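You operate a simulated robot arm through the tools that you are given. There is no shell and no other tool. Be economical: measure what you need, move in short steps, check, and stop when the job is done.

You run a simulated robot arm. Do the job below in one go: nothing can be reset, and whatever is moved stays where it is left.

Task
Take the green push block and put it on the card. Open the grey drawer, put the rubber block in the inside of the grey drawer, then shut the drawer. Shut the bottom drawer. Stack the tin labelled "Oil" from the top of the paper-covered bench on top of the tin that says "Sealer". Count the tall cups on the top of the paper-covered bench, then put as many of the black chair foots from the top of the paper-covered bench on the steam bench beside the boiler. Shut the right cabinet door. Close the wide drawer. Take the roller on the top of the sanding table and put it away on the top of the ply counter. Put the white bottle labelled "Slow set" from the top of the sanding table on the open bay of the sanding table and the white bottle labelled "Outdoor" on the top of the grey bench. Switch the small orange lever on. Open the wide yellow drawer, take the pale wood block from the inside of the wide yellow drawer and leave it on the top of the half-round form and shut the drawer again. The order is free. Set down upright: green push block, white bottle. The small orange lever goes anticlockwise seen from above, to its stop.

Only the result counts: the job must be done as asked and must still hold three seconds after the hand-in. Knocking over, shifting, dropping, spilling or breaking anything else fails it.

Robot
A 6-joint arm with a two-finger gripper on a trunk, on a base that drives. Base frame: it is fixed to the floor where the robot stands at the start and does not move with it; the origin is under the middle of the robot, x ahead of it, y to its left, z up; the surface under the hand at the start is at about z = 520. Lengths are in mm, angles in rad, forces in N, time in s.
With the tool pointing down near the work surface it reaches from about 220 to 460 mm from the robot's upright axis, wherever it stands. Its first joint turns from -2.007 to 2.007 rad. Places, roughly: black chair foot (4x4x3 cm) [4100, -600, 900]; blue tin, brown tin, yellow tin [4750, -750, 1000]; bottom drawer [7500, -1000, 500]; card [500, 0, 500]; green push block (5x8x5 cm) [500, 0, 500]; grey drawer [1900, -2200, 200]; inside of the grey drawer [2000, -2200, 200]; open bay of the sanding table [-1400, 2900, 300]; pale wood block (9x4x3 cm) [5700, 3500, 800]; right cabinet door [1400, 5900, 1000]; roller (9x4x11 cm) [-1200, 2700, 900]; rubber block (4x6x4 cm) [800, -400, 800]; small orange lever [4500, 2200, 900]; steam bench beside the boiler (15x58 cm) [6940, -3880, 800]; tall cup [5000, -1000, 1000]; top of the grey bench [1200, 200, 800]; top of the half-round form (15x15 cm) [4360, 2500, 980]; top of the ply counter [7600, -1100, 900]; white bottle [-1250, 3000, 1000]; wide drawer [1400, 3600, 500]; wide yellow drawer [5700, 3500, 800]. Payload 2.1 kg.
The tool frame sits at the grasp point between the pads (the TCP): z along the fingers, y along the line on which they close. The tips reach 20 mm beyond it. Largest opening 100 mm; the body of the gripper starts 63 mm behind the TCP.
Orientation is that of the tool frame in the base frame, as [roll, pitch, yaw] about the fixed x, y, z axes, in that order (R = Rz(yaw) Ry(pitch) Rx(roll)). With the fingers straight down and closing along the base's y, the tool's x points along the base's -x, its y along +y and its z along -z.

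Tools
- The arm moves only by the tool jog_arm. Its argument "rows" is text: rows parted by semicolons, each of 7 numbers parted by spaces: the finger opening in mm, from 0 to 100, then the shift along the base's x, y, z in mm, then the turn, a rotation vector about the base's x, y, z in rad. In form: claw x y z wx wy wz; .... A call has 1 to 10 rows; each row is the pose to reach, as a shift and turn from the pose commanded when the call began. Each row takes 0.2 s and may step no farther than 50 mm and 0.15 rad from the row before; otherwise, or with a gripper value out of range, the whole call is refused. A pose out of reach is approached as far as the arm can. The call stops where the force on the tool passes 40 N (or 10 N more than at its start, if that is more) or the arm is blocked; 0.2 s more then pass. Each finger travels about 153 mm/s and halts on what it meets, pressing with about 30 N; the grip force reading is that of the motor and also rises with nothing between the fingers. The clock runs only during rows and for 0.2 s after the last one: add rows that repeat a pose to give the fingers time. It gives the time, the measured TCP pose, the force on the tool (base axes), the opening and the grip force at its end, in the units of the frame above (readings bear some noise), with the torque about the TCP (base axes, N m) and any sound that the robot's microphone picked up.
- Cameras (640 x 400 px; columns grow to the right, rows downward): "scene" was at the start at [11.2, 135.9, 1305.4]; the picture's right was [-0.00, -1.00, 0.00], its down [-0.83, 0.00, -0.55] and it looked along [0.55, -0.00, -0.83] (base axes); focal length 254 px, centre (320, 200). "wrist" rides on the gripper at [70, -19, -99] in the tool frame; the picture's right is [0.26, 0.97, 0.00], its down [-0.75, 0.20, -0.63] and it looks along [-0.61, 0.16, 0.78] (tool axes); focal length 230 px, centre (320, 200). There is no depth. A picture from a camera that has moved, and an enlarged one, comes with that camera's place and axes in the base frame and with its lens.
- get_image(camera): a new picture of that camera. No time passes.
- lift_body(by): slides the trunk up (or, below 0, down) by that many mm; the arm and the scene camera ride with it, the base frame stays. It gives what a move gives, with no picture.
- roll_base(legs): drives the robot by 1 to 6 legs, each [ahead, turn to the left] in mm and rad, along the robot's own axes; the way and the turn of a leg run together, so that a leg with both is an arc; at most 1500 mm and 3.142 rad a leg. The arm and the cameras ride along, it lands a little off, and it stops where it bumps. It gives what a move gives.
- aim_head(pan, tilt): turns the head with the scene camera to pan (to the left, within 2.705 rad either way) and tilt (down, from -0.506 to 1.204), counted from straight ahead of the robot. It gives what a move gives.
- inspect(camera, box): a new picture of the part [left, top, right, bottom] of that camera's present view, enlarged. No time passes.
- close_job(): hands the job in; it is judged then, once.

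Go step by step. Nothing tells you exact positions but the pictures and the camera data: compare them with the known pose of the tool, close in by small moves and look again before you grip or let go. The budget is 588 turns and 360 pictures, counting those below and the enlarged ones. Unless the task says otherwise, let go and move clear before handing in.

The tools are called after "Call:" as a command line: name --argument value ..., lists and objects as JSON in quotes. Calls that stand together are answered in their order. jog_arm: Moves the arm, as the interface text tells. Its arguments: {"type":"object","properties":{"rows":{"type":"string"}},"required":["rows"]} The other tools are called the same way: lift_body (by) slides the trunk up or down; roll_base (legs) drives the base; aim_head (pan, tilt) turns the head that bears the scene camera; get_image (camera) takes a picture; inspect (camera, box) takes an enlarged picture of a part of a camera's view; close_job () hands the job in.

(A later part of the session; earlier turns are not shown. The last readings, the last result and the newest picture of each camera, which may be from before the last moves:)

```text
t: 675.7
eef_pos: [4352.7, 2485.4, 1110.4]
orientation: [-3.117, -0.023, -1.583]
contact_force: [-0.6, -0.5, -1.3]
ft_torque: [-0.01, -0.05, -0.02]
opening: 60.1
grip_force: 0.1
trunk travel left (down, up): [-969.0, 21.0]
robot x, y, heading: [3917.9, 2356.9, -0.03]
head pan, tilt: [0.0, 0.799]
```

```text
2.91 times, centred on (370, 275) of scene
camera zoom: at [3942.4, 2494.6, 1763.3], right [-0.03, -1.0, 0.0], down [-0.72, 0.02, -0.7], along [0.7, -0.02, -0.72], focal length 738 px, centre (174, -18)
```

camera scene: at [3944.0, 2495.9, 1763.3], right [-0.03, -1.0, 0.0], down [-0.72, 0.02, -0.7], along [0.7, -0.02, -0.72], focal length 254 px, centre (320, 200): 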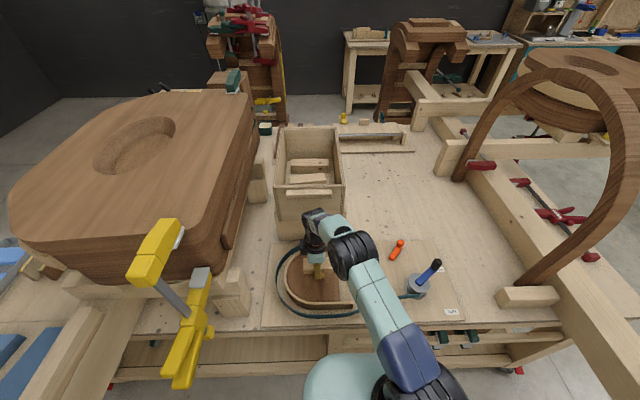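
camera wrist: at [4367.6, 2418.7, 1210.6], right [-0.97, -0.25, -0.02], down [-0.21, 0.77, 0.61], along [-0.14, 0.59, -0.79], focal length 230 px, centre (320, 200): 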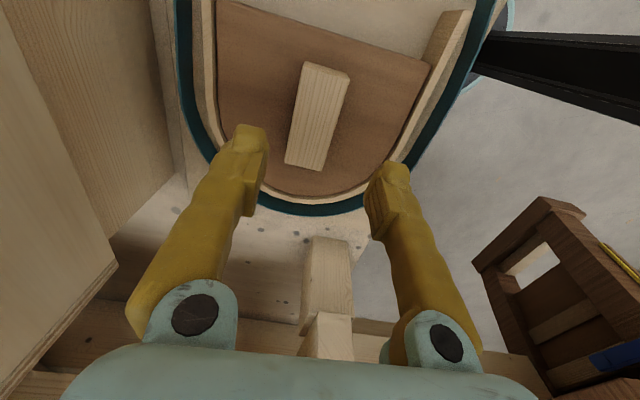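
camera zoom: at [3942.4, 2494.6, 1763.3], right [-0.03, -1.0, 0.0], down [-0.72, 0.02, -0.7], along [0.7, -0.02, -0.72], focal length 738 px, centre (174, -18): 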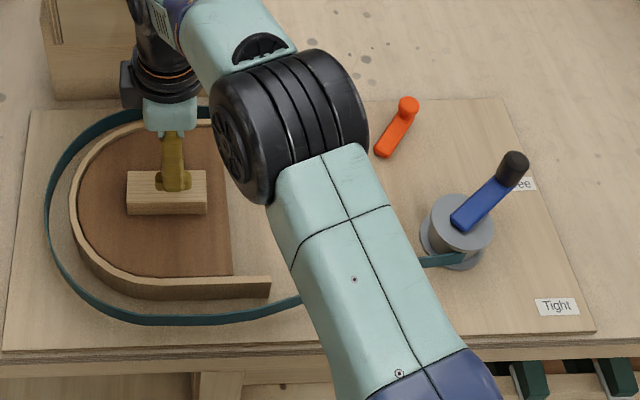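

The pale block is on the form and the lever is still turned. Next: the wide drawer near (1400, 3600). I back out and look west.

Call:
roll_base --legs '[[-1100, 0], [0, 2.4]]'

Call:
aim_head --pan 0 --tilt 0.45

Call:
get_image --camera "scene"

```text
t: 687.0
eef_pos: [2407.2, 2596.4, 1108.9]
orientation: [-3.116, -0.024, 0.789]
contact_force: [-1.0, -0.3, 0.4]
ft_torque: [0.0, 0.02, 0.02]
opening: 59.9
grip_force: 0.1
trunk travel left (down, up): [-969.0, 21.0]
robot x, y, heading: [2810.0, 2385.6, 2.344]
head pan, tilt: [0.0, 0.799]
```

```text
t: 687.8
eef_pos: [2407.8, 2595.3, 1108.9]
orientation: [-3.118, -0.025, 0.789]
contact_force: [0.2, 0.3, -1.6]
ft_torque: [-0.02, -0.03, 0.0]
opening: 59.9
grip_force: 0.0
trunk travel left (down, up): [-969.0, 21.0]
robot x, y, heading: [2807.4, 2385.6, 2.34]
head pan, tilt: [0.0, 0.45]
```

```text
170 pictures are left
camera scene: at [2687.3, 2311.3, 1793.7], right [0.72, 0.7, 0.0], down [0.3, -0.31, -0.9], along [-0.63, 0.65, -0.44], focal length 254 px, centre (320, 200)
```

scene: 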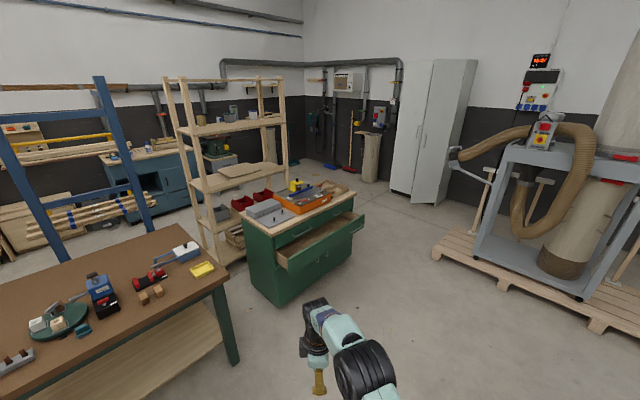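

Call:
inspect --camera "scene" --box '[220, 170, 390, 310]'

Call:
roll_base --legs '[[0, -0.2], [1350, 0], [0, 1.0]]'

Call:
aim_head --pan 0 --tilt 0.7

Call:
get_image --camera "scene"

```text
2.86 times, centred on (305, 240) of scene
camera zoom: at [2687.3, 2311.3, 1793.7], right [0.72, 0.7, 0.0], down [0.3, -0.31, -0.9], along [-0.63, 0.65, -0.44], focal length 725 px, centre (363, 86)
```

zoom: 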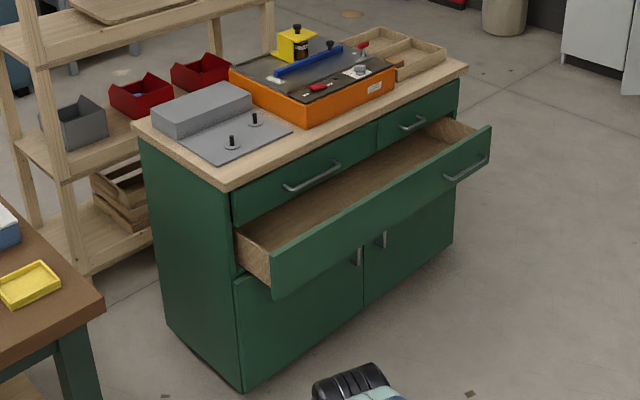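

```text
t: 697.9
eef_pos: [1641.9, 3362.7, 1109.0]
orientation: [-3.117, -0.025, 1.608]
contact_force: [-0.4, 0.1, 0.8]
ft_torque: [-0.01, -0.02, 0.0]
opening: 60.0
grip_force: 0.1
trunk travel left (down, up): [-969.0, 21.0]
robot x, y, heading: [2065.0, 3513.4, -3.122]
head pan, tilt: [0.0, 0.45]
```

```text
t: 698.6
eef_pos: [1642.1, 3361.9, 1110.1]
orientation: [-3.118, -0.024, 1.608]
contact_force: [0.1, -1.0, -0.7]
ft_torque: [0.0, -0.04, 0.02]
opening: 59.8
grip_force: 0.0
trunk travel left (down, up): [-969.0, 21.0]
robot x, y, heading: [2070.2, 3508.9, -3.12]
head pan, tilt: [0.0, 0.7]
```

```text
168 pictures are left
camera scene: at [2048.4, 3372.2, 1771.6], right [-0.02, 1.0, 0.0], down [0.64, 0.01, -0.77], along [-0.77, -0.01, -0.64], focal length 254 px, centre (320, 200)
```

scene: 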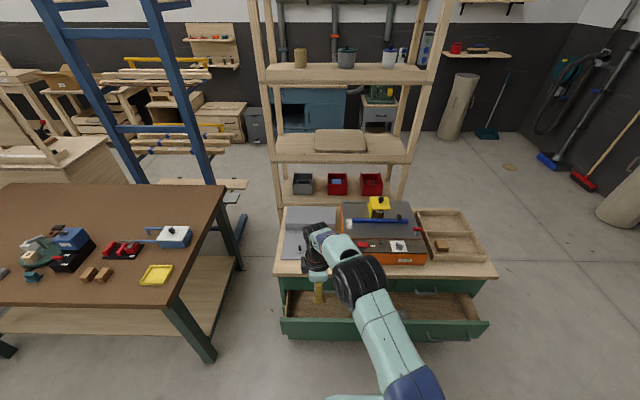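

Facing the green cabinet: the wide drawer's front is at about x 1560, spanning y 3213–4070. I back off, lower, and look for the handles.

Call:
roll_base --legs '[[-200, 0]]'

Call:
lift_body --by -400

Call:
jog_arm --rows "40 0 45 0 0 0.1 0;20 0 90 0 0 0.2 0;0 0 135 -10 0 0.3 0;0 0 180 -20 0 0.4 0;0 0 220 -30 0 0.4 0;0 0 250 -40 0 0.4 0;0 0 250 -50 0 0.4 0"

Call:
get_image --camera "scene"

Call:
get_image --camera "wrist"

```text
t: 700.2
eef_pos: [1838.8, 3366.3, 1106.5]
orientation: [-3.121, -0.024, 1.606]
contact_force: [0.0, -0.5, -0.3]
ft_torque: [0.05, -0.04, 0.02]
opening: 59.8
grip_force: 0.1
trunk travel left (down, up): [-969.0, 21.0]
robot x, y, heading: [2270.7, 3517.5, -3.12]
head pan, tilt: [0.0, 0.7]
```

```text
t: 704.1
eef_pos: [1841.9, 3366.5, 709.0]
orientation: [-3.117, -0.024, 1.609]
contact_force: [-0.2, -0.1, 0.0]
ft_torque: [0.01, 0.04, 0.01]
opening: 59.9
grip_force: 0.1
trunk travel left (down, up): [-569.0, 421.0]
robot x, y, heading: [2268.9, 3515.8, -3.127]
head pan, tilt: [0.0, 0.7]
```

```text
t: 705.7
eef_pos: [1844.2, 3617.0, 660.6]
orientation: [-2.718, -0.036, 1.595]
contact_force: [0.5, -0.5, 0.8]
ft_torque: [-0.02, 0.02, -0.01]
opening: 0.0
grip_force: 29.4
trunk travel left (down, up): [-569.0, 421.0]
robot x, y, heading: [2271.0, 3517.2, -3.126]
head pan, tilt: [0.0, 0.7]
```

```text
167 pictures are left
camera scene: at [2248.2, 3376.2, 1371.6], right [-0.02, 1.0, 0.0], down [0.64, 0.01, -0.76], along [-0.76, -0.01, -0.64], focal length 254 px, centre (320, 200)
```

scene: 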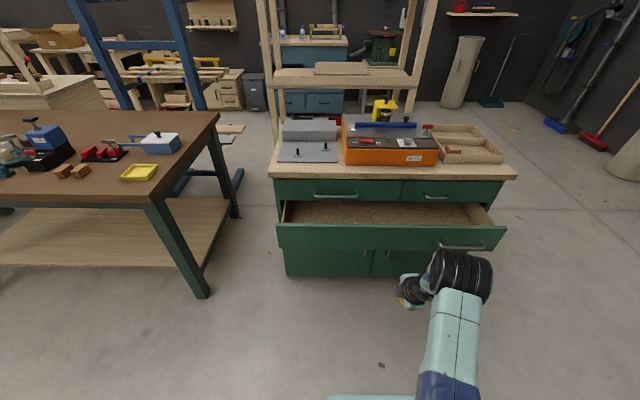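

```text
166 pictures are left
camera wrist: at [1864.8, 3684.8, 761.3], right [0.87, 0.29, -0.39], down [0.46, -0.76, 0.46], along [-0.16, -0.58, -0.8], focal length 230 px, centre (320, 200)
```

wrist: 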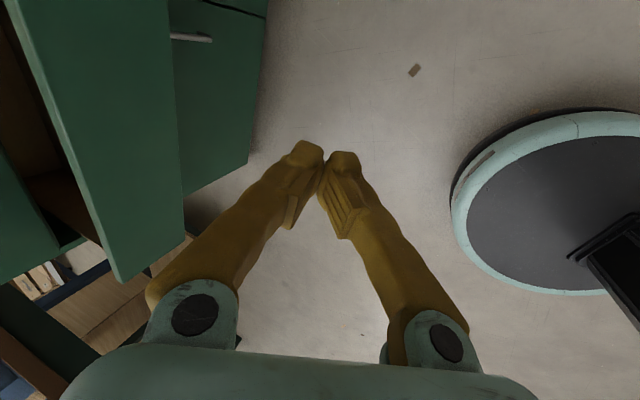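

The face spans z 517–668 with its handle at the far right. I lower to z≈620 and push near the middle.

Call:
jog_arm --rows "0 0 10 -25 0 0 0;0 0 20 -45 0 0 0"

Call:
roll_base --legs '[[370, 0]]'

Call:
roll_base --legs '[[80, 0]]'

Call:
get_image --camera "scene"

```text
t: 706.3
eef_pos: [1842.1, 3637.7, 615.6]
orientation: [-2.718, -0.037, 1.597]
contact_force: [0.9, 0.6, -0.3]
ft_torque: [0.0, -0.03, 0.0]
opening: 0.0
grip_force: 29.0
trunk travel left (down, up): [-569.0, 421.0]
robot x, y, heading: [2272.2, 3520.1, -3.121]
head pan, tilt: [0.0, 0.7]
```

```text
t: 708.6
eef_pos: [1469.2, 3630.1, 614.8]
orientation: [-2.717, -0.037, 1.593]
contact_force: [-0.5, 0.0, -0.8]
ft_torque: [-0.05, 0.01, -0.01]
opening: 0.0
grip_force: 29.3
trunk travel left (down, up): [-569.0, 421.0]
robot x, y, heading: [1897.4, 3510.9, -3.128]
head pan, tilt: [0.0, 0.7]
```

```text
t: 709.7
eef_pos: [1410.4, 3630.8, 611.3]
orientation: [-2.735, -0.038, 1.59]
contact_force: [0.0, -0.4, 0.3]
ft_torque: [-0.01, -0.01, -0.01]
opening: 0.3
grip_force: 29.1
trunk travel left (down, up): [-569.0, 421.0]
robot x, y, heading: [1831.0, 3507.7, -3.122]
head pan, tilt: [0.0, 0.7]
stopped in leg 1: the force on the tool passed its limit at 73 N (the readings are from after the stop); the commanded pose is now the measured one
```

```text
165 pictures are left
camera scene: at [1811.1, 3368.5, 1371.5], right [-0.02, 1.0, 0.0], down [0.64, 0.01, -0.77], along [-0.76, -0.01, -0.64], focal length 254 px, centre (320, 200)
```

scene: 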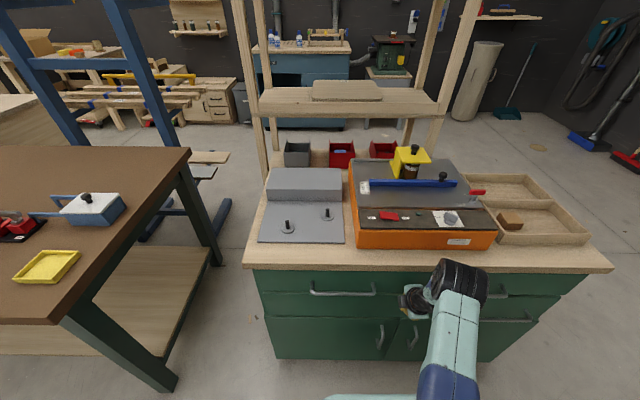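

Firm stop. I back off and confirm it stays shut.

Call:
roll_base --legs '[[-350, 0]]'

Call:
inspect --camera "scene" --box '[250, 140, 530, 300]'

Call:
aim_head --pan -0.9 --tilt 0.35

Call:
get_image --camera "scene"

```text
t: 712.0
eef_pos: [1764.2, 3637.2, 613.0]
orientation: [-2.732, -0.039, 1.588]
contact_force: [1.5, -0.1, 0.1]
ft_torque: [0.03, 0.04, -0.03]
opening: 0.1
grip_force: 30.0
trunk travel left (down, up): [-569.0, 421.0]
robot x, y, heading: [2187.7, 3513.6, -3.124]
head pan, tilt: [0.0, 0.7]
```

```text
2.29 times, centred on (390, 220) of scene
camera zoom: at [2164.4, 3374.4, 1371.6], right [-0.02, 1.0, 0.0], down [0.64, 0.01, -0.77], along [-0.77, -0.01, -0.64], focal length 580 px, centre (160, 154)
```

zoom: 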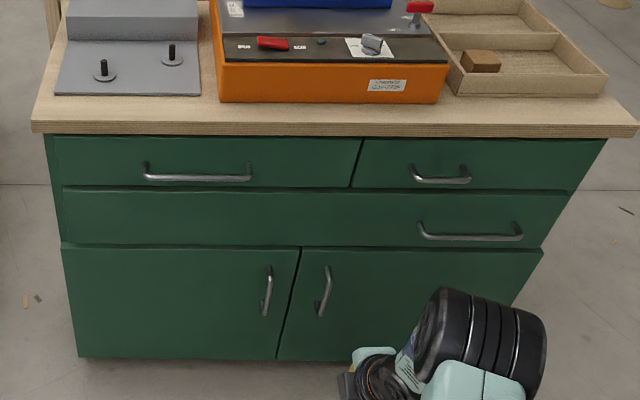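

```text
t: 713.2
eef_pos: [1763.8, 3637.8, 612.4]
orientation: [-2.735, -0.04, 1.588]
contact_force: [0.1, 0.0, 0.2]
ft_torque: [0.02, -0.01, 0.01]
opening: 0.4
grip_force: 29.5
trunk travel left (down, up): [-569.0, 421.0]
robot x, y, heading: [2182.5, 3515.4, -3.122]
head pan, tilt: [-0.901, 0.351]
```

```text
163 pictures are left
camera scene: at [2189.7, 3447.7, 1403.0], right [0.77, 0.63, 0.0], down [0.22, -0.27, -0.94], along [-0.59, 0.73, -0.34], focal length 254 px, centre (320, 200)
```

scene: 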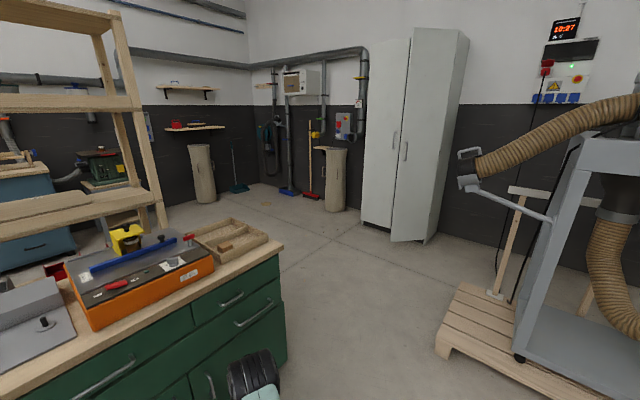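

The wide drawer is shut. Now the white cabinet's right door: I zoom in.

Call:
inspect --camera "scene" --box '[340, 20, 480, 260]'

```text
1.67 times, centred on (410, 140) of scene
camera zoom: at [2189.7, 3447.7, 1403.0], right [0.77, 0.63, 0.0], down [0.22, -0.27, -0.94], along [-0.59, 0.73, -0.34], focal length 423 px, centre (170, 300)
```

zoom: 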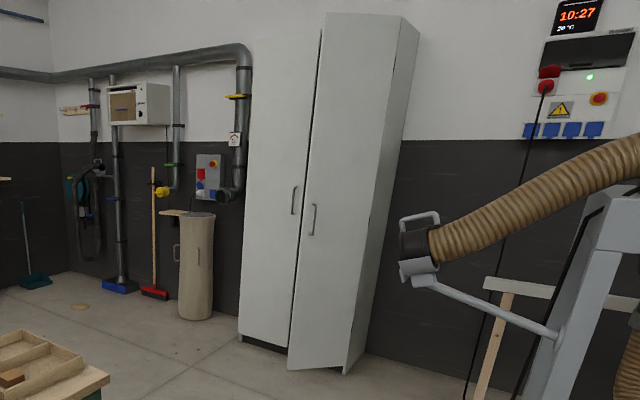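

The right door is hinged at about (1533, 6097), its free edge out at about (1239, 5892). I straighten the hand, drive to about (1330, 5300) and face it.

Call:
jog_arm --rows "0 0 -40 20 0 -0.12 0;0 0 -80 40 0 -0.25 0;0 0 -120 60 0 -0.38 0;0 0 -120 60 0 -0.4 0"

Call:
roll_base --legs '[[0, -1.07], [1370, 0], [0, -0.25], [550, 0], [0, -0.3]]'

Call:
lift_body --by 226

Call:
aim_head --pan 0 --tilt 0.5

Call:
get_image --camera "scene"

```text
t: 714.2
eef_pos: [1823.4, 3523.9, 639.4]
orientation: [-3.053, 0.058, 1.606]
contact_force: [0.2, 0.5, -0.6]
ft_torque: [-0.01, 0.01, 0.01]
opening: 0.0
grip_force: 30.1
out of reach, approached as far as the arm can: row 1, 2, 3, 4
trunk travel left (down, up): [-569.0, 421.0]
robot x, y, heading: [2181.9, 3515.5, -3.121]
head pan, tilt: [-0.901, 0.351]
```

```text
t: 728.3
eef_pos: [1306.4, 5582.7, 639.5]
orientation: [-3.052, 0.059, 0.031]
contact_force: [0.0, -0.2, -0.2]
ft_torque: [0.01, 0.02, 0.01]
opening: 0.1
grip_force: 29.2
trunk travel left (down, up): [-569.0, 421.0]
robot x, y, heading: [1297.3, 5221.0, 1.581]
head pan, tilt: [-0.901, 0.351]
```

```text
t: 730.7
eef_pos: [1306.8, 5583.0, 865.6]
orientation: [-3.054, 0.062, 0.032]
contact_force: [-0.8, 0.4, 0.1]
ft_torque: [-0.02, -0.02, -0.01]
opening: 0.1
grip_force: 29.7
trunk travel left (down, up): [-795.0, 195.0]
robot x, y, heading: [1296.7, 5221.6, 1.584]
head pan, tilt: [-0.901, 0.351]
```

```text
t: 731.9
eef_pos: [1306.9, 5582.1, 866.0]
orientation: [-3.052, 0.06, 0.031]
contact_force: [-0.6, -0.4, -0.3]
ft_torque: [0.0, -0.01, 0.03]
opening: 0.0
grip_force: 30.0
trunk travel left (down, up): [-795.0, 195.0]
robot x, y, heading: [1298.8, 5218.8, 1.581]
head pan, tilt: [0.0, 0.499]
```

```text
161 pictures are left
camera scene: at [1157.1, 5247.9, 1615.3], right [1.0, 0.01, 0.0], down [0.01, -0.48, -0.88], along [-0.01, 0.88, -0.48], focal length 254 px, centre (320, 200)
```

scene: 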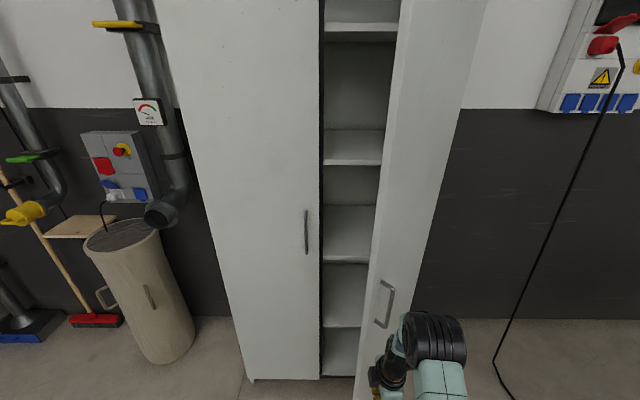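

The door is open about 60° (handle near (1332, 5730)); I must push it from its east side. I check the space on my right first.

Call:
aim_head --pan -1.1 --tilt 0.6

Call:
get_image --camera "scene"

```text
t: 733.2
eef_pos: [1308.1, 5583.4, 867.7]
orientation: [-3.053, 0.059, 0.032]
contact_force: [-0.4, 0.3, 0.1]
ft_torque: [-0.01, 0.02, -0.02]
opening: 0.0
grip_force: 29.6
trunk travel left (down, up): [-795.0, 195.0]
robot x, y, heading: [1295.5, 5216.6, 1.583]
head pan, tilt: [-1.1, 0.6]
```

```text
160 pictures are left
camera scene: at [1236.2, 5198.1, 1606.2], right [0.46, -0.89, 0.0], down [-0.5, -0.26, -0.83], along [0.73, 0.38, -0.56], focal length 254 px, centre (320, 200)
```

scene: 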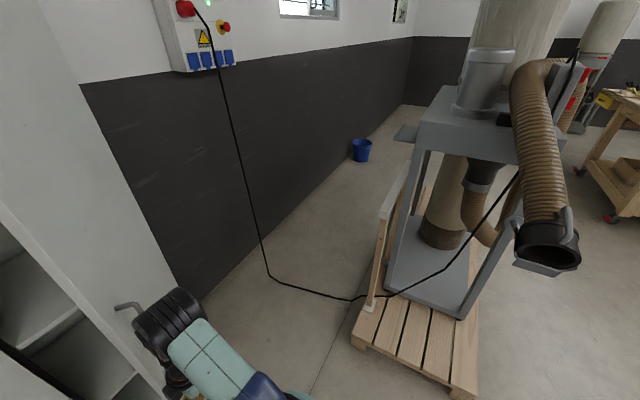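

There is room to the east (pallet begins at x≈2010). I shift the base east to about (1570, 5330).

Call:
roll_base --legs '[[0, -1.2], [290, 0], [0, 1.2]]'

Call:
aim_head --pan 0.2 --tilt 0.6

Call:
get_image --camera "scene"

Call:
get_image --camera "wrist"

```text
t: 741.3
eef_pos: [1578.9, 5687.3, 865.1]
orientation: [-3.053, 0.059, 0.026]
contact_force: [0.2, -0.3, -1.0]
ft_torque: [0.01, 0.01, 0.01]
opening: 0.0
grip_force: 29.9
trunk travel left (down, up): [-795.0, 195.0]
robot x, y, heading: [1563.3, 5322.8, 1.57]
head pan, tilt: [-1.1, 0.6]
```

```text
t: 742.8
eef_pos: [1579.4, 5688.1, 865.6]
orientation: [-3.052, 0.06, 0.027]
contact_force: [0.0, 1.1, 0.0]
ft_torque: [0.03, 0.0, 0.0]
opening: 0.1
grip_force: 29.6
trunk travel left (down, up): [-795.0, 195.0]
robot x, y, heading: [1570.1, 5323.2, 1.578]
head pan, tilt: [0.201, 0.6]
```

```text
159 pictures are left
camera scene: at [1409.1, 5348.7, 1606.2], right [0.98, 0.2, 0.0], down [0.12, -0.55, -0.83], along [-0.17, 0.81, -0.56], focal length 254 px, centre (320, 200)
```

scene: 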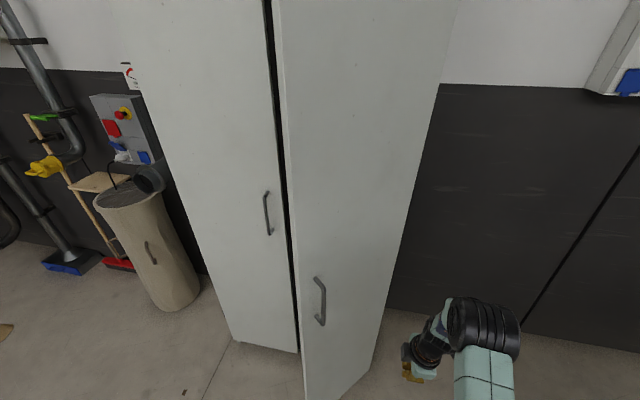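

```text
158 pictures are left
camera wrist: at [1653.9, 5700.2, 961.7], right [0.28, -0.96, -0.1], down [-0.71, -0.27, 0.65], along [-0.65, -0.11, -0.75], focal length 230 px, centre (320, 200)
```

wrist: 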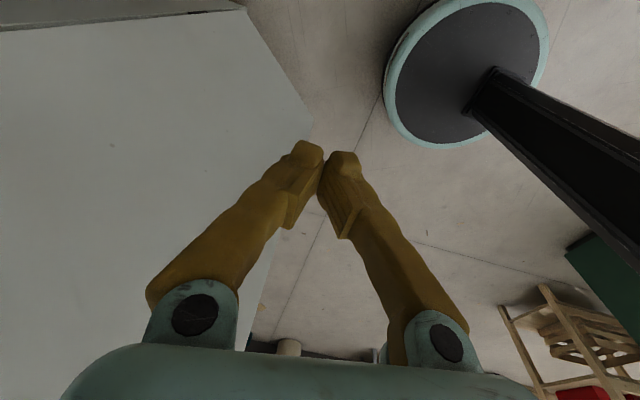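

Three views agree: hinge ≈ (1563, 6063), handle ≈ (1331, 5727). I drive 60 mm ahead and bring the closed fingers to the door's outer face at about (1410, 5800).

Call:
roll_base --legs '[[60, 0]]'

Call:
jog_arm --rows "0 -40 10 0 0 0 0;0 -80 20 0 0 0 0;0 -120 30 0 0 0 0;0 -145 40 0 0 0 0;0 -160 48 0 0 0 0;0 -172 54 0 0 0 0"

Call:
get_image --camera "scene"

```text
t: 743.7
eef_pos: [1576.5, 5739.9, 870.2]
orientation: [-3.042, 0.06, 0.028]
contact_force: [-0.4, -0.5, 0.5]
ft_torque: [0.06, 0.01, 0.01]
opening: 0.0
grip_force: 29.2
trunk travel left (down, up): [-795.0, 195.0]
robot x, y, heading: [1563.2, 5381.7, 1.572]
head pan, tilt: [0.201, 0.6]
```

```text
t: 745.1
eef_pos: [1428.9, 5766.7, 850.7]
orientation: [-3.04, 0.122, 0.034]
contact_force: [-0.5, -0.8, 0.0]
ft_torque: [0.03, -0.01, 0.02]
opening: 0.0
grip_force: 29.5
out of reach, approached as far as the arm can: row 2, 3, 4, 5, 6
trunk travel left (down, up): [-795.0, 195.0]
robot x, y, heading: [1567.8, 5380.2, 1.577]
head pan, tilt: [0.201, 0.6]
```

```text
157 pictures are left
camera scene: at [1408.0, 5409.5, 1606.2], right [0.98, 0.21, 0.0], down [0.12, -0.55, -0.82], along [-0.17, 0.81, -0.57], focal length 254 px, centre (320, 200)
```

scene: 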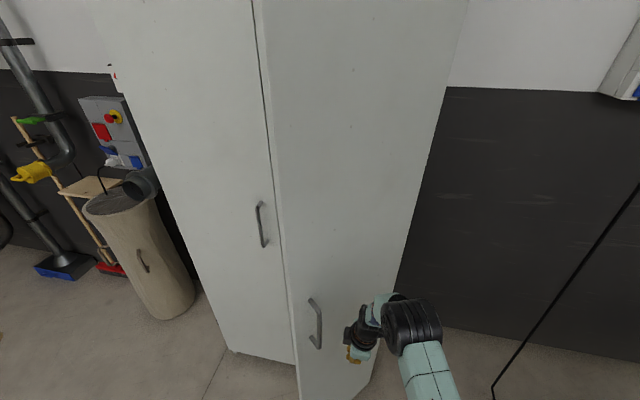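

Near the door face. I drive forward to push it closed.

Call:
roll_base --legs '[[180, 0]]'

Call:
get_image --camera "scene"

```text
t: 746.6
eef_pos: [1427.0, 5947.1, 852.1]
orientation: [-3.036, 0.123, 0.034]
contact_force: [0.4, -0.3, 0.0]
ft_torque: [0.01, 0.04, 0.01]
opening: 0.0
grip_force: 29.5
trunk travel left (down, up): [-795.0, 195.0]
robot x, y, heading: [1568.4, 5567.2, 1.584]
head pan, tilt: [0.201, 0.6]
```

```text
156 pictures are left
camera scene: at [1406.8, 5587.8, 1606.3], right [0.98, 0.21, 0.0], down [0.12, -0.55, -0.83], along [-0.17, 0.81, -0.56], focal length 254 px, centre (320, 200)
```

scene: 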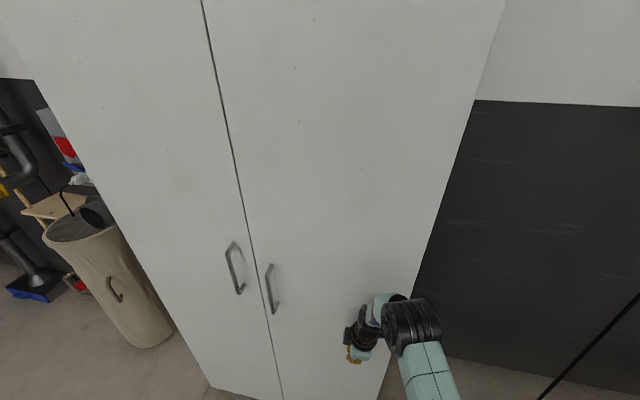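

It's almost closed. I continue until it stops.

Call:
roll_base --legs '[[100, 0]]'

Call:
get_image --camera "scene"

```text
t: 747.5
eef_pos: [1427.2, 5959.6, 849.9]
orientation: [-3.063, 0.121, 0.03]
contact_force: [-0.6, -16.2, 5.2]
ft_torque: [1.58, -0.14, -0.56]
opening: 0.0
grip_force: 29.6
trunk travel left (down, up): [-795.0, 195.0]
robot x, y, heading: [1563.7, 5588.5, 1.574]
head pan, tilt: [0.201, 0.6]
stopped in leg 1: the force on the tool passed its limit at 71 N (the readings are from after the stop); the commanded pose is now the measured one
```

```text
155 pictures are left
camera scene: at [1407.3, 5606.2, 1606.3], right [0.98, 0.21, 0.0], down [0.12, -0.55, -0.83], along [-0.17, 0.81, -0.56], focal length 254 px, centre (320, 200)
```

scene: 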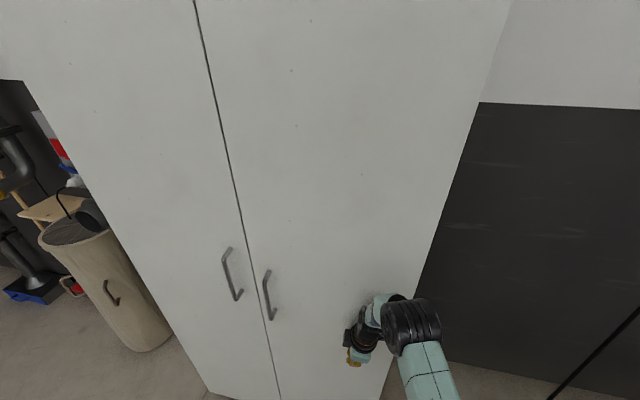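

It stopped firmly. I back off and check that both doors are flush.

Call:
roll_base --legs '[[-450, 0]]'

Call:
aim_head --pan 0.2 --tilt 0.4

Call:
get_image --camera "scene"

```text
t: 750.2
eef_pos: [1430.6, 5519.9, 849.3]
orientation: [-3.062, 0.121, 0.039]
contact_force: [0.0, -0.9, -0.2]
ft_torque: [-0.02, -0.02, 0.04]
opening: 0.1
grip_force: 29.3
trunk travel left (down, up): [-795.0, 195.0]
robot x, y, heading: [1568.3, 5143.3, 1.584]
head pan, tilt: [0.201, 0.6]
```

```text
t: 750.9
eef_pos: [1429.7, 5519.0, 849.0]
orientation: [-3.06, 0.123, 0.038]
contact_force: [-0.2, 0.0, -1.2]
ft_torque: [0.0, 0.02, 0.0]
opening: 0.0
grip_force: 29.5
trunk travel left (down, up): [-795.0, 195.0]
robot x, y, heading: [1570.7, 5151.3, 1.588]
head pan, tilt: [0.201, 0.4]
```

```text
154 pictures are left
camera scene: at [1411.7, 5171.9, 1624.4], right [0.98, 0.22, 0.0], down [0.08, -0.38, -0.92], along [-0.2, 0.9, -0.39], focal length 254 px, centre (320, 200)
```

scene: 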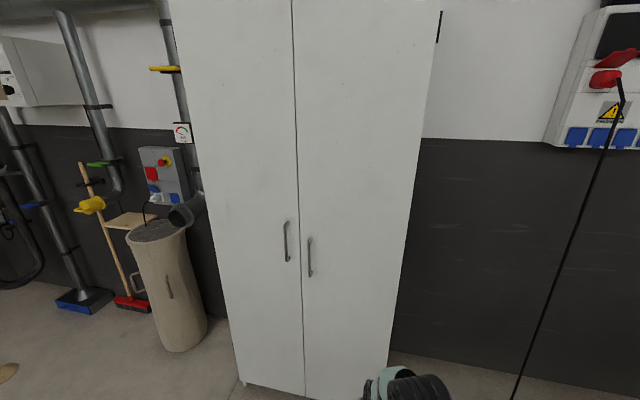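

The cabinet is shut. Next the sanding table: I drive west along y≈5000 toward about (-100, 4800) and look.

Call:
roll_base --legs '[[-150, 0], [0, 1.72], [1500, 0], [150, 0], [0, 0.5]]'

Call:
lift_body --by 120

Call:
aim_head --pan 0 --tilt 0.4

Call:
get_image --camera "scene"

```text
t: 766.0
eef_pos: [-287.3, 4386.3, 849.5]
orientation: [-3.06, 0.121, 2.264]
contact_force: [0.2, 0.6, 0.6]
ft_torque: [-0.01, 0.0, 0.0]
opening: 0.0
grip_force: 29.4
trunk travel left (down, up): [-795.0, 195.0]
robot x, y, heading: [-74.3, 4724.9, -2.468]
head pan, tilt: [0.201, 0.4]
```

```text
t: 767.5
eef_pos: [-286.0, 4387.5, 969.6]
orientation: [-3.062, 0.123, 2.263]
contact_force: [-0.3, 0.8, -0.6]
ft_torque: [0.03, 0.01, -0.03]
opening: 0.0
grip_force: 29.9
trunk travel left (down, up): [-915.0, 75.0]
robot x, y, heading: [-74.6, 4722.7, -2.468]
head pan, tilt: [0.201, 0.4]
```

```text
t: 768.2
eef_pos: [-286.9, 4386.7, 969.2]
orientation: [-3.062, 0.124, 2.264]
contact_force: [0.2, 0.3, -0.1]
ft_torque: [0.0, 0.01, 0.01]
opening: 0.1
grip_force: 29.2
trunk travel left (down, up): [-915.0, 75.0]
robot x, y, heading: [-77.5, 4727.7, -2.47]
head pan, tilt: [0.0, 0.4]
```

```text
153 pictures are left
camera scene: at [-12.2, 4595.5, 1744.4], right [-0.62, 0.78, 0.0], down [0.3, 0.24, -0.92], along [-0.72, -0.57, -0.39], focal length 254 px, centre (320, 200)
```

scene: 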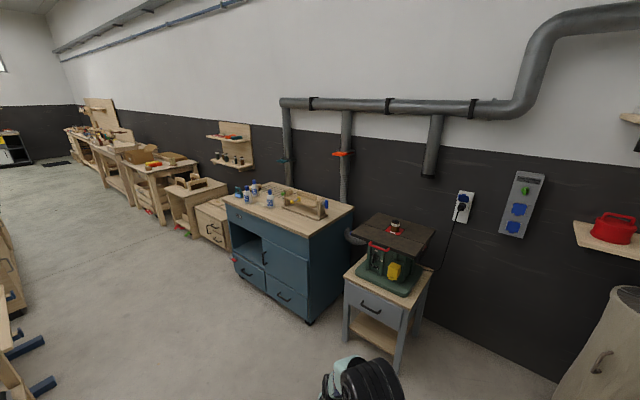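

Call:
inspect --camera "scene" --box '[210, 165, 370, 325]'

Call:
roll_base --legs '[[0, 0.67], [1500, 0], [0, -1.34]]'

Call:
aim_head --pan 0 --tilt 0.7

Call:
get_image --camera "scene"

```text
2.50 times, centred on (290, 245) of scene
camera zoom: at [-12.2, 4595.5, 1744.4], right [-0.62, 0.78, 0.0], down [0.3, 0.24, -0.92], along [-0.72, -0.57, -0.39], focal length 635 px, centre (395, 88)
```

zoom: 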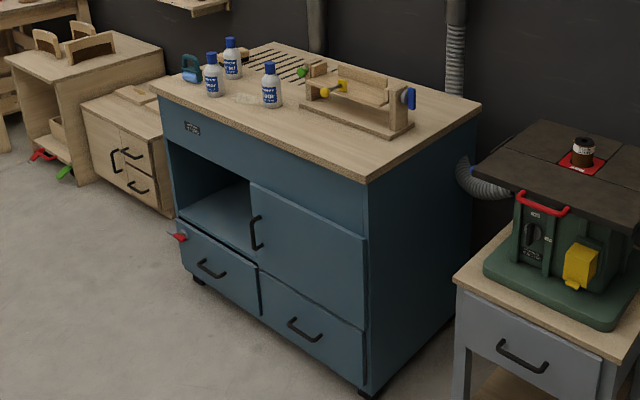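

```text
t: 780.8
eef_pos: [-788.7, 3117.3, 968.9]
orientation: [-3.061, 0.122, 1.594]
contact_force: [0.3, 0.4, -0.9]
ft_torque: [0.0, 0.01, -0.02]
opening: 0.0
grip_force: 29.7
trunk travel left (down, up): [-915.0, 75.0]
robot x, y, heading: [-414.4, 3252.5, -3.143]
head pan, tilt: [0.0, 0.4]
```

```text
t: 781.6
eef_pos: [-789.9, 3118.3, 970.4]
orientation: [-3.061, 0.122, 1.593]
contact_force: [-0.5, -0.1, -0.4]
ft_torque: [0.01, 0.02, 0.0]
opening: 0.0
grip_force: 29.7
trunk travel left (down, up): [-915.0, 75.0]
robot x, y, heading: [-413.2, 3253.5, -3.139]
head pan, tilt: [0.0, 0.7]
```

```text
151 pictures are left
camera scene: at [-437.4, 3111.6, 1717.6], right [0.0, 1.0, 0.0], down [0.64, 0.0, -0.77], along [-0.77, 0.0, -0.64], focal length 254 px, centre (320, 200)
```

scene: 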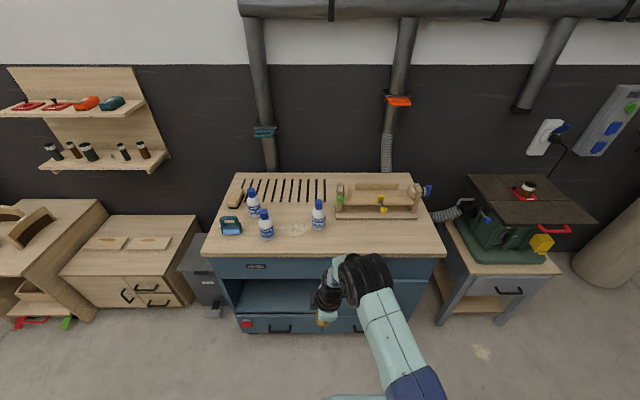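

Call:
inspect --camera "scene" --box '[205, 170, 345, 255]'

Call:
inspect --camera "scene" --box '[210, 175, 340, 335]'

```text
4.57 times, centred on (275, 212) of scene
camera zoom: at [-437.4, 3111.6, 1717.6], right [0.0, 1.0, 0.0], down [0.64, 0.0, -0.77], along [-0.77, 0.0, -0.64], focal length 1160 px, centre (526, 143)
```

zoom: 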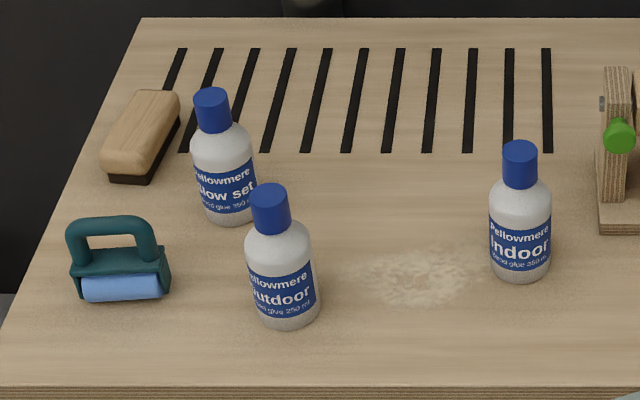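

```text
2.50 times, centred on (275, 255) of scene
camera zoom: at [-437.4, 3111.6, 1717.6], right [0.0, 1.0, 0.0], down [0.64, 0.0, -0.77], along [-0.77, 0.0, -0.64], focal length 635 px, centre (432, 62)
```

zoom: 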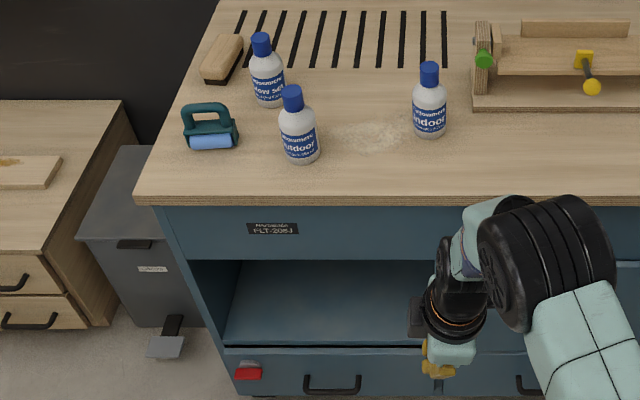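

I see "Slow set" at about (-1312,2807), "Outdoor" (-1175,2887), "Indoor" (-1234,3106), roller (-1207,2727); the open bay spans y≈2690–3095, z≈405–711. I move the base opposite the Outdoor bottle.

Call:
roll_base --legs '[[0, 0.9], [450, 0], [0, -0.9]]'

Call:
jog_arm --rows "20 0 -10 30 0 0 -0.14;40 0 -20 60 0 0 -0.28;60 0 -30 60 0 0 -0.42;80 0 -40 60 0 0 -0.56;90 0 -50 60 0 0 -0.7;90 0 -60 60 0 0 -0.84;90 0 -70 60 0 0 -0.98;90 0 -80 60 0 0 -1.12;90 0 -90 60 0 0 -1.26;90 0 -90 60 0 0 -1.4"

Call:
get_image --camera "wrist"

Call:
get_image --camera "scene"

```text
t: 789.0
eef_pos: [-1060.3, 2761.2, 970.1]
orientation: [-3.062, 0.122, 1.6]
contact_force: [0.3, 0.8, 0.0]
ft_torque: [0.0, 0.01, -0.01]
opening: 0.0
grip_force: 29.4
trunk travel left (down, up): [-915.0, 75.0]
robot x, y, heading: [-679.8, 2899.7, -3.133]
head pan, tilt: [0.0, 0.7]
```

```text
t: 791.2
eef_pos: [-1066.8, 2679.3, 1021.9]
orientation: [-3.1, 0.417, 0.715]
contact_force: [0.2, 0.8, 0.4]
ft_torque: [-0.02, -0.01, 0.01]
opening: 90.1
grip_force: 0.1
out of reach, approached as far as the arm can: row 1, 2, 3, 4, 5, 6, 7, 8, 9, 10
trunk travel left (down, up): [-915.0, 75.0]
robot x, y, heading: [-682.0, 2901.5, -3.132]
head pan, tilt: [0.0, 0.7]
```

```text
148 pictures are left
camera wrist: at [-997.8, 2760.1, 1084.7], right [0.8, -0.59, -0.14], down [-0.18, -0.46, 0.87], along [-0.57, -0.67, -0.47], focal length 230 px, centre (320, 200)
```

wrist: 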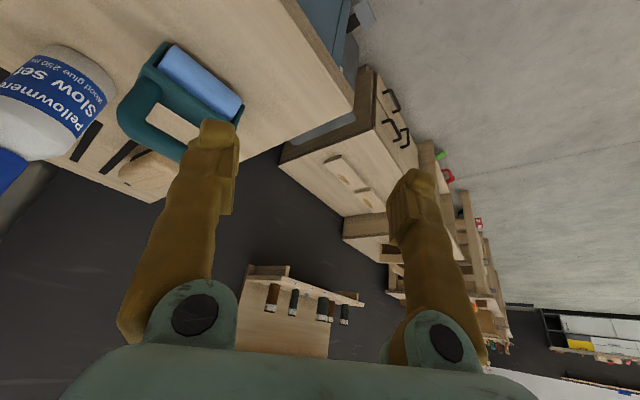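

```text
147 pictures are left
camera scene: at [-707.6, 2757.4, 1717.6], right [-0.01, 1.0, 0.0], down [0.64, 0.01, -0.76], along [-0.76, -0.01, -0.64], focal length 254 px, centre (320, 200)
```

scene: 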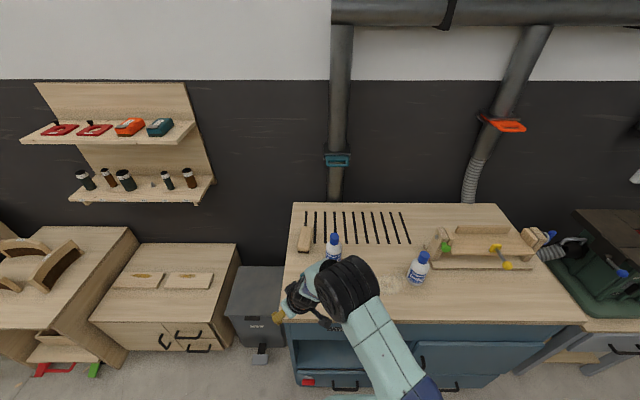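

The hand is tilted by the wrist-branch problem, but nothing was touched. I back away into free space and unwind the wrist as before.

Call:
roll_base --legs '[[-350, 0]]'

Call:
jog_arm --rows "90 0 10 0 0 0.13 -0.033;90 0 20 0 0 0.265 -0.068;90 0 30 0 0 0.4 -0.102;90 0 45 0 0 0.53 -0.136;90 0 60 0 0 0.66 -0.17;90 0 75 0 0 0.79 -0.203;90 0 90 0 0 0.92 -0.236;90 0 110 0 0 1.05 -0.27;90 0 130 0 0 1.19 -0.305;90 0 150 0 0 1.19 -0.305"

Call:
get_image --camera "scene"

```text
t: 793.5
eef_pos: [-718.2, 2684.0, 1021.3]
orientation: [-3.101, 0.415, 0.712]
contact_force: [-0.4, 0.3, 1.1]
ft_torque: [0.0, 0.0, -0.01]
opening: 90.1
grip_force: 0.0
trunk travel left (down, up): [-915.0, 75.0]
robot x, y, heading: [-334.8, 2899.5, -3.136]
head pan, tilt: [0.0, 0.7]
```

```text
t: 795.6
eef_pos: [-718.3, 2827.7, 1020.5]
orientation: [-1.577, 1.077, 1.562]
contact_force: [-0.6, -0.5, -0.3]
ft_torque: [0.01, -0.02, 0.0]
opening: 90.2
grip_force: 0.1
out of reach, approached as far as the arm can: row 10
trunk travel left (down, up): [-915.0, 75.0]
robot x, y, heading: [-333.1, 2899.0, -3.135]
head pan, tilt: [0.0, 0.7]
```

```text
146 pictures are left
camera scene: at [-358.3, 2761.4, 1717.7], right [-0.01, 1.0, 0.0], down [0.64, 0.0, -0.76], along [-0.76, -0.01, -0.64], focal length 254 px, centre (320, 200)
```

scene: 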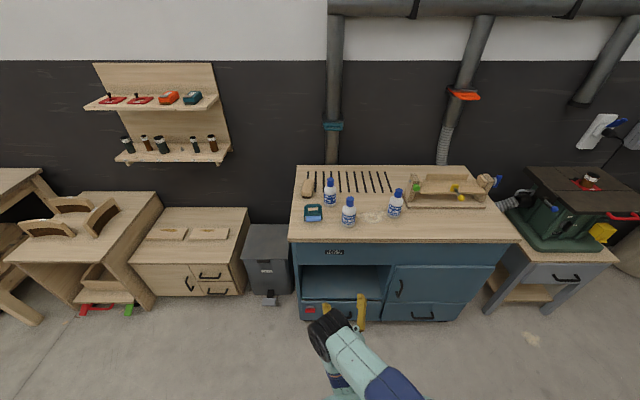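

At horizontal. Now I pitch straight down in the arm's plane to restore the normal branch.

Call:
jog_arm --rows "90 0 7 0 0 -0.15 0;90 0 14 0 0 -0.3 0;90 0 21 0 0 -0.45 0;90 0 28 0 0 -0.6 0;90 0 35 0 0 -0.75 0;90 0 42 0 0 -0.9 0;90 0 49 0 0 -1.05 0;90 0 56 0 0 -1.2 0;90 0 63 0 0 -1.35 0;90 0 70 0 0 -1.5 0"

Call:
jog_arm --rows "90 0 0 0 0 -0.07 0;90 0 0 20 0 -0.07 0;90 0 0 40 0 -0.07 0"

```text
t: 797.9
eef_pos: [-687.5, 2905.6, 998.4]
orientation: [-3.14, 0.11, 0.499]
contact_force: [0.1, 0.1, 0.5]
ft_torque: [-0.02, 0.01, 0.0]
opening: 90.0
grip_force: 0.0
out of reach, approached as far as the arm can: row 4, 5, 6, 7, 9, 10
trunk travel left (down, up): [-915.0, 75.0]
robot x, y, heading: [-333.7, 2902.0, -3.136]
head pan, tilt: [0.0, 0.7]
```

```text
t: 798.6
eef_pos: [-667.0, 2905.3, 1022.5]
orientation: [3.092, 0.081, 0.493]
contact_force: [0.2, -0.7, -0.4]
ft_torque: [0.01, -0.01, -0.03]
opening: 89.8
grip_force: 0.2
out of reach, approached as far as the arm can: row 1, 2, 3
trunk travel left (down, up): [-915.0, 75.0]
robot x, y, heading: [-334.1, 2899.6, -3.136]
head pan, tilt: [0.0, 0.7]
```

Not restored yet. I repeat the exact sequence that worked before: yaw to the side pose, lean left, swing up with forward motion, then down with retraction.

Call:
jog_arm --rows "90 0 0 0 0 0 0.14;90 0 0 0 0 0 0.28;90 0 0 0 0 0 0.42;90 0 0 0 0 0 0.56;90 0 0 0 0 0 0.7;90 0 0 0 0 0 0.84;90 0 0 0 0 0 0.98;90 0 0 0 0 0 1.08"

Call:
jog_arm --rows "90 -10 0 0 -0.14 0 0;90 -20 0 0 -0.28 0 0;90 -30 0 0 -0.42 0 0;90 -40 0 0 -0.56 0 0;90 -50 0 0 -0.7 0 0"

Call:
jog_arm --rows "90 -15 0 0 0 0.115 -0.096;90 -30 0 0 0 0.23 -0.192;90 -45 0 0 0 0.345 -0.288;90 -60 0 0 0 0.46 -0.384;90 -75 0 0 0 0.575 -0.48;90 -90 0 0 0 0.69 -0.576;90 -100 0 0 0 0.805 -0.672;90 -110 0 0 0 0.92 -0.768;90 -120 0 0 0 1.035 -0.864;90 -120 0 0 0 1.15 -0.96"

```text
t: 800.5
eef_pos: [-646.3, 2899.2, 1008.6]
orientation: [3.128, 0.08, 1.577]
contact_force: [-0.7, -0.5, -0.2]
ft_torque: [-0.01, -0.01, 0.01]
opening: 90.0
grip_force: 0.1
out of reach, approached as far as the arm can: row 1, 2, 3, 4, 5, 6, 7, 8
trunk travel left (down, up): [-915.0, 75.0]
robot x, y, heading: [-334.6, 2898.9, -3.137]
head pan, tilt: [0.0, 0.7]
```

```text
t: 801.6
eef_pos: [-699.0, 2900.8, 1006.4]
orientation: [3.113, 0.752, 1.578]
contact_force: [-0.3, 0.1, 0.8]
ft_torque: [-0.02, -0.02, -0.01]
opening: 90.2
grip_force: 0.1
trunk travel left (down, up): [-915.0, 75.0]
robot x, y, heading: [-335.4, 2902.9, -3.136]
head pan, tilt: [0.0, 0.7]
```

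```text
t: 803.9
eef_pos: [-819.3, 2899.2, 1006.3]
orientation: [-1.625, 0.693, 1.644]
contact_force: [-0.3, 1.1, -0.1]
ft_torque: [0.0, -0.07, 0.01]
opening: 90.1
grip_force: 0.1
trunk travel left (down, up): [-915.0, 75.0]
robot x, y, heading: [-336.6, 2903.4, -3.134]
head pan, tilt: [0.0, 0.7]
```

Call:
jog_arm --rows "90 0 0 0 0 0 -0.1;90 0 0 0 0 0 -0.107"

Call:
jog_arm --rows "90 12 0 0 0 -0.15 0;90 24 0 0 0 -0.3 0;90 36 0 0 0 -0.45 0;90 48 0 0 0 -0.6 0;90 60 0 0 0 -0.75 0;90 72 0 0 0 -0.9 0;90 84 0 0 0 -1.05 0;90 96 0 0 0 -1.2 0;90 108 0 0 0 -1.35 0;90 120 0 0 0 -1.5 0"

Call:
jog_arm --rows "90 0 0 20 0 0 0;90 0 0 40 0 0 0;90 0 0 60 0 0 0"

```text
t: 804.5
eef_pos: [-816.5, 2899.0, 1006.5]
orientation: [-1.629, 0.695, 1.535]
contact_force: [0.0, 0.0, 0.3]
ft_torque: [0.0, 0.0, 0.02]
opening: 90.2
grip_force: 0.1
trunk travel left (down, up): [-915.0, 75.0]
robot x, y, heading: [-333.3, 2903.1, -3.13]
head pan, tilt: [0.0, 0.7]
```

```text
t: 806.6
eef_pos: [-697.7, 2900.5, 1006.0]
orientation: [-3.124, 0.019, 0.878]
contact_force: [-0.5, -0.1, -0.7]
ft_torque: [-0.01, 0.01, 0.01]
opening: 90.0
grip_force: 0.0
trunk travel left (down, up): [-915.0, 75.0]
robot x, y, heading: [-334.3, 2903.7, -3.132]
head pan, tilt: [0.0, 0.7]
```

```text
t: 807.5
eef_pos: [-697.1, 2898.7, 1066.0]
orientation: [-3.122, 0.018, 0.875]
contact_force: [-1.1, -0.7, -0.1]
ft_torque: [0.0, 0.02, -0.03]
opening: 90.0
grip_force: 0.0
trunk travel left (down, up): [-915.0, 75.0]
robot x, y, heading: [-335.6, 2899.5, -3.135]
head pan, tilt: [0.0, 0.7]
```

The wrist is free again. I turn to the forward-facing yaw and lean the hand forward to about 1.2 rad in free space.

Call:
jog_arm --rows "90 0 0 0 0 0 -0.14;90 0 0 0 0 0 -0.28;90 0 0 0 0 0 -0.42;90 0 0 0 0 0 -0.56;90 0 0 0 0 0 -0.7;90 0 0 0 0.019 -0.005 -0.84;90 0 0 -20 0.019 -0.018 -0.875;90 0 0 -40 0.019 -0.018 -0.875"

Call:
jog_arm --rows "90 -12 0 0 0 0.15 0;90 -24 0 0 0 0.3 0;90 -36 0 0 0 0.45 0;90 -48 0 0 0 0.6 0;90 -60 0 0 0 0.75 0;90 -72 0 0 0 0.9 0;90 -84 0 0 0 1.05 0;90 -96 0 0 0 1.2 0;90 -96 0 0 0 1.2 0"

Call:
get_image --camera "wrist"

```text
t: 809.2
eef_pos: [-700.3, 2898.6, 1028.3]
orientation: [-3.115, -0.007, -0.001]
contact_force: [-0.6, 0.2, -0.5]
ft_torque: [0.02, 0.0, 0.01]
opening: 90.1
grip_force: 0.0
trunk travel left (down, up): [-915.0, 75.0]
robot x, y, heading: [-336.5, 2899.5, -3.133]
head pan, tilt: [0.0, 0.7]
```

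```text
t: 811.2
eef_pos: [-792.7, 2900.5, 1027.6]
orientation: [-3.111, 1.196, 0.001]
contact_force: [2.0, -0.1, -0.1]
ft_torque: [-0.01, 0.03, 0.01]
opening: 89.8
grip_force: 0.1
out of reach, approached as far as the arm can: row 3
trunk travel left (down, up): [-915.0, 75.0]
robot x, y, heading: [-333.3, 2898.6, -3.133]
head pan, tilt: [0.0, 0.7]
```

```text
145 pictures are left
camera wrist: at [-675.1, 2917.2, 999.0], right [0.07, -0.97, -0.25], down [0.31, -0.22, 0.93], along [-0.95, -0.14, 0.28], focal length 230 px, centre (320, 200)
```

wrist: 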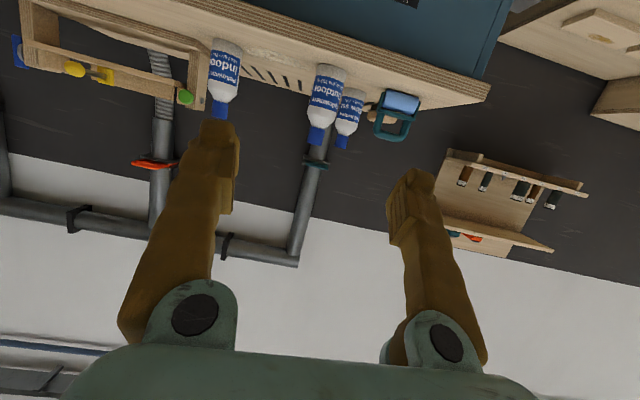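

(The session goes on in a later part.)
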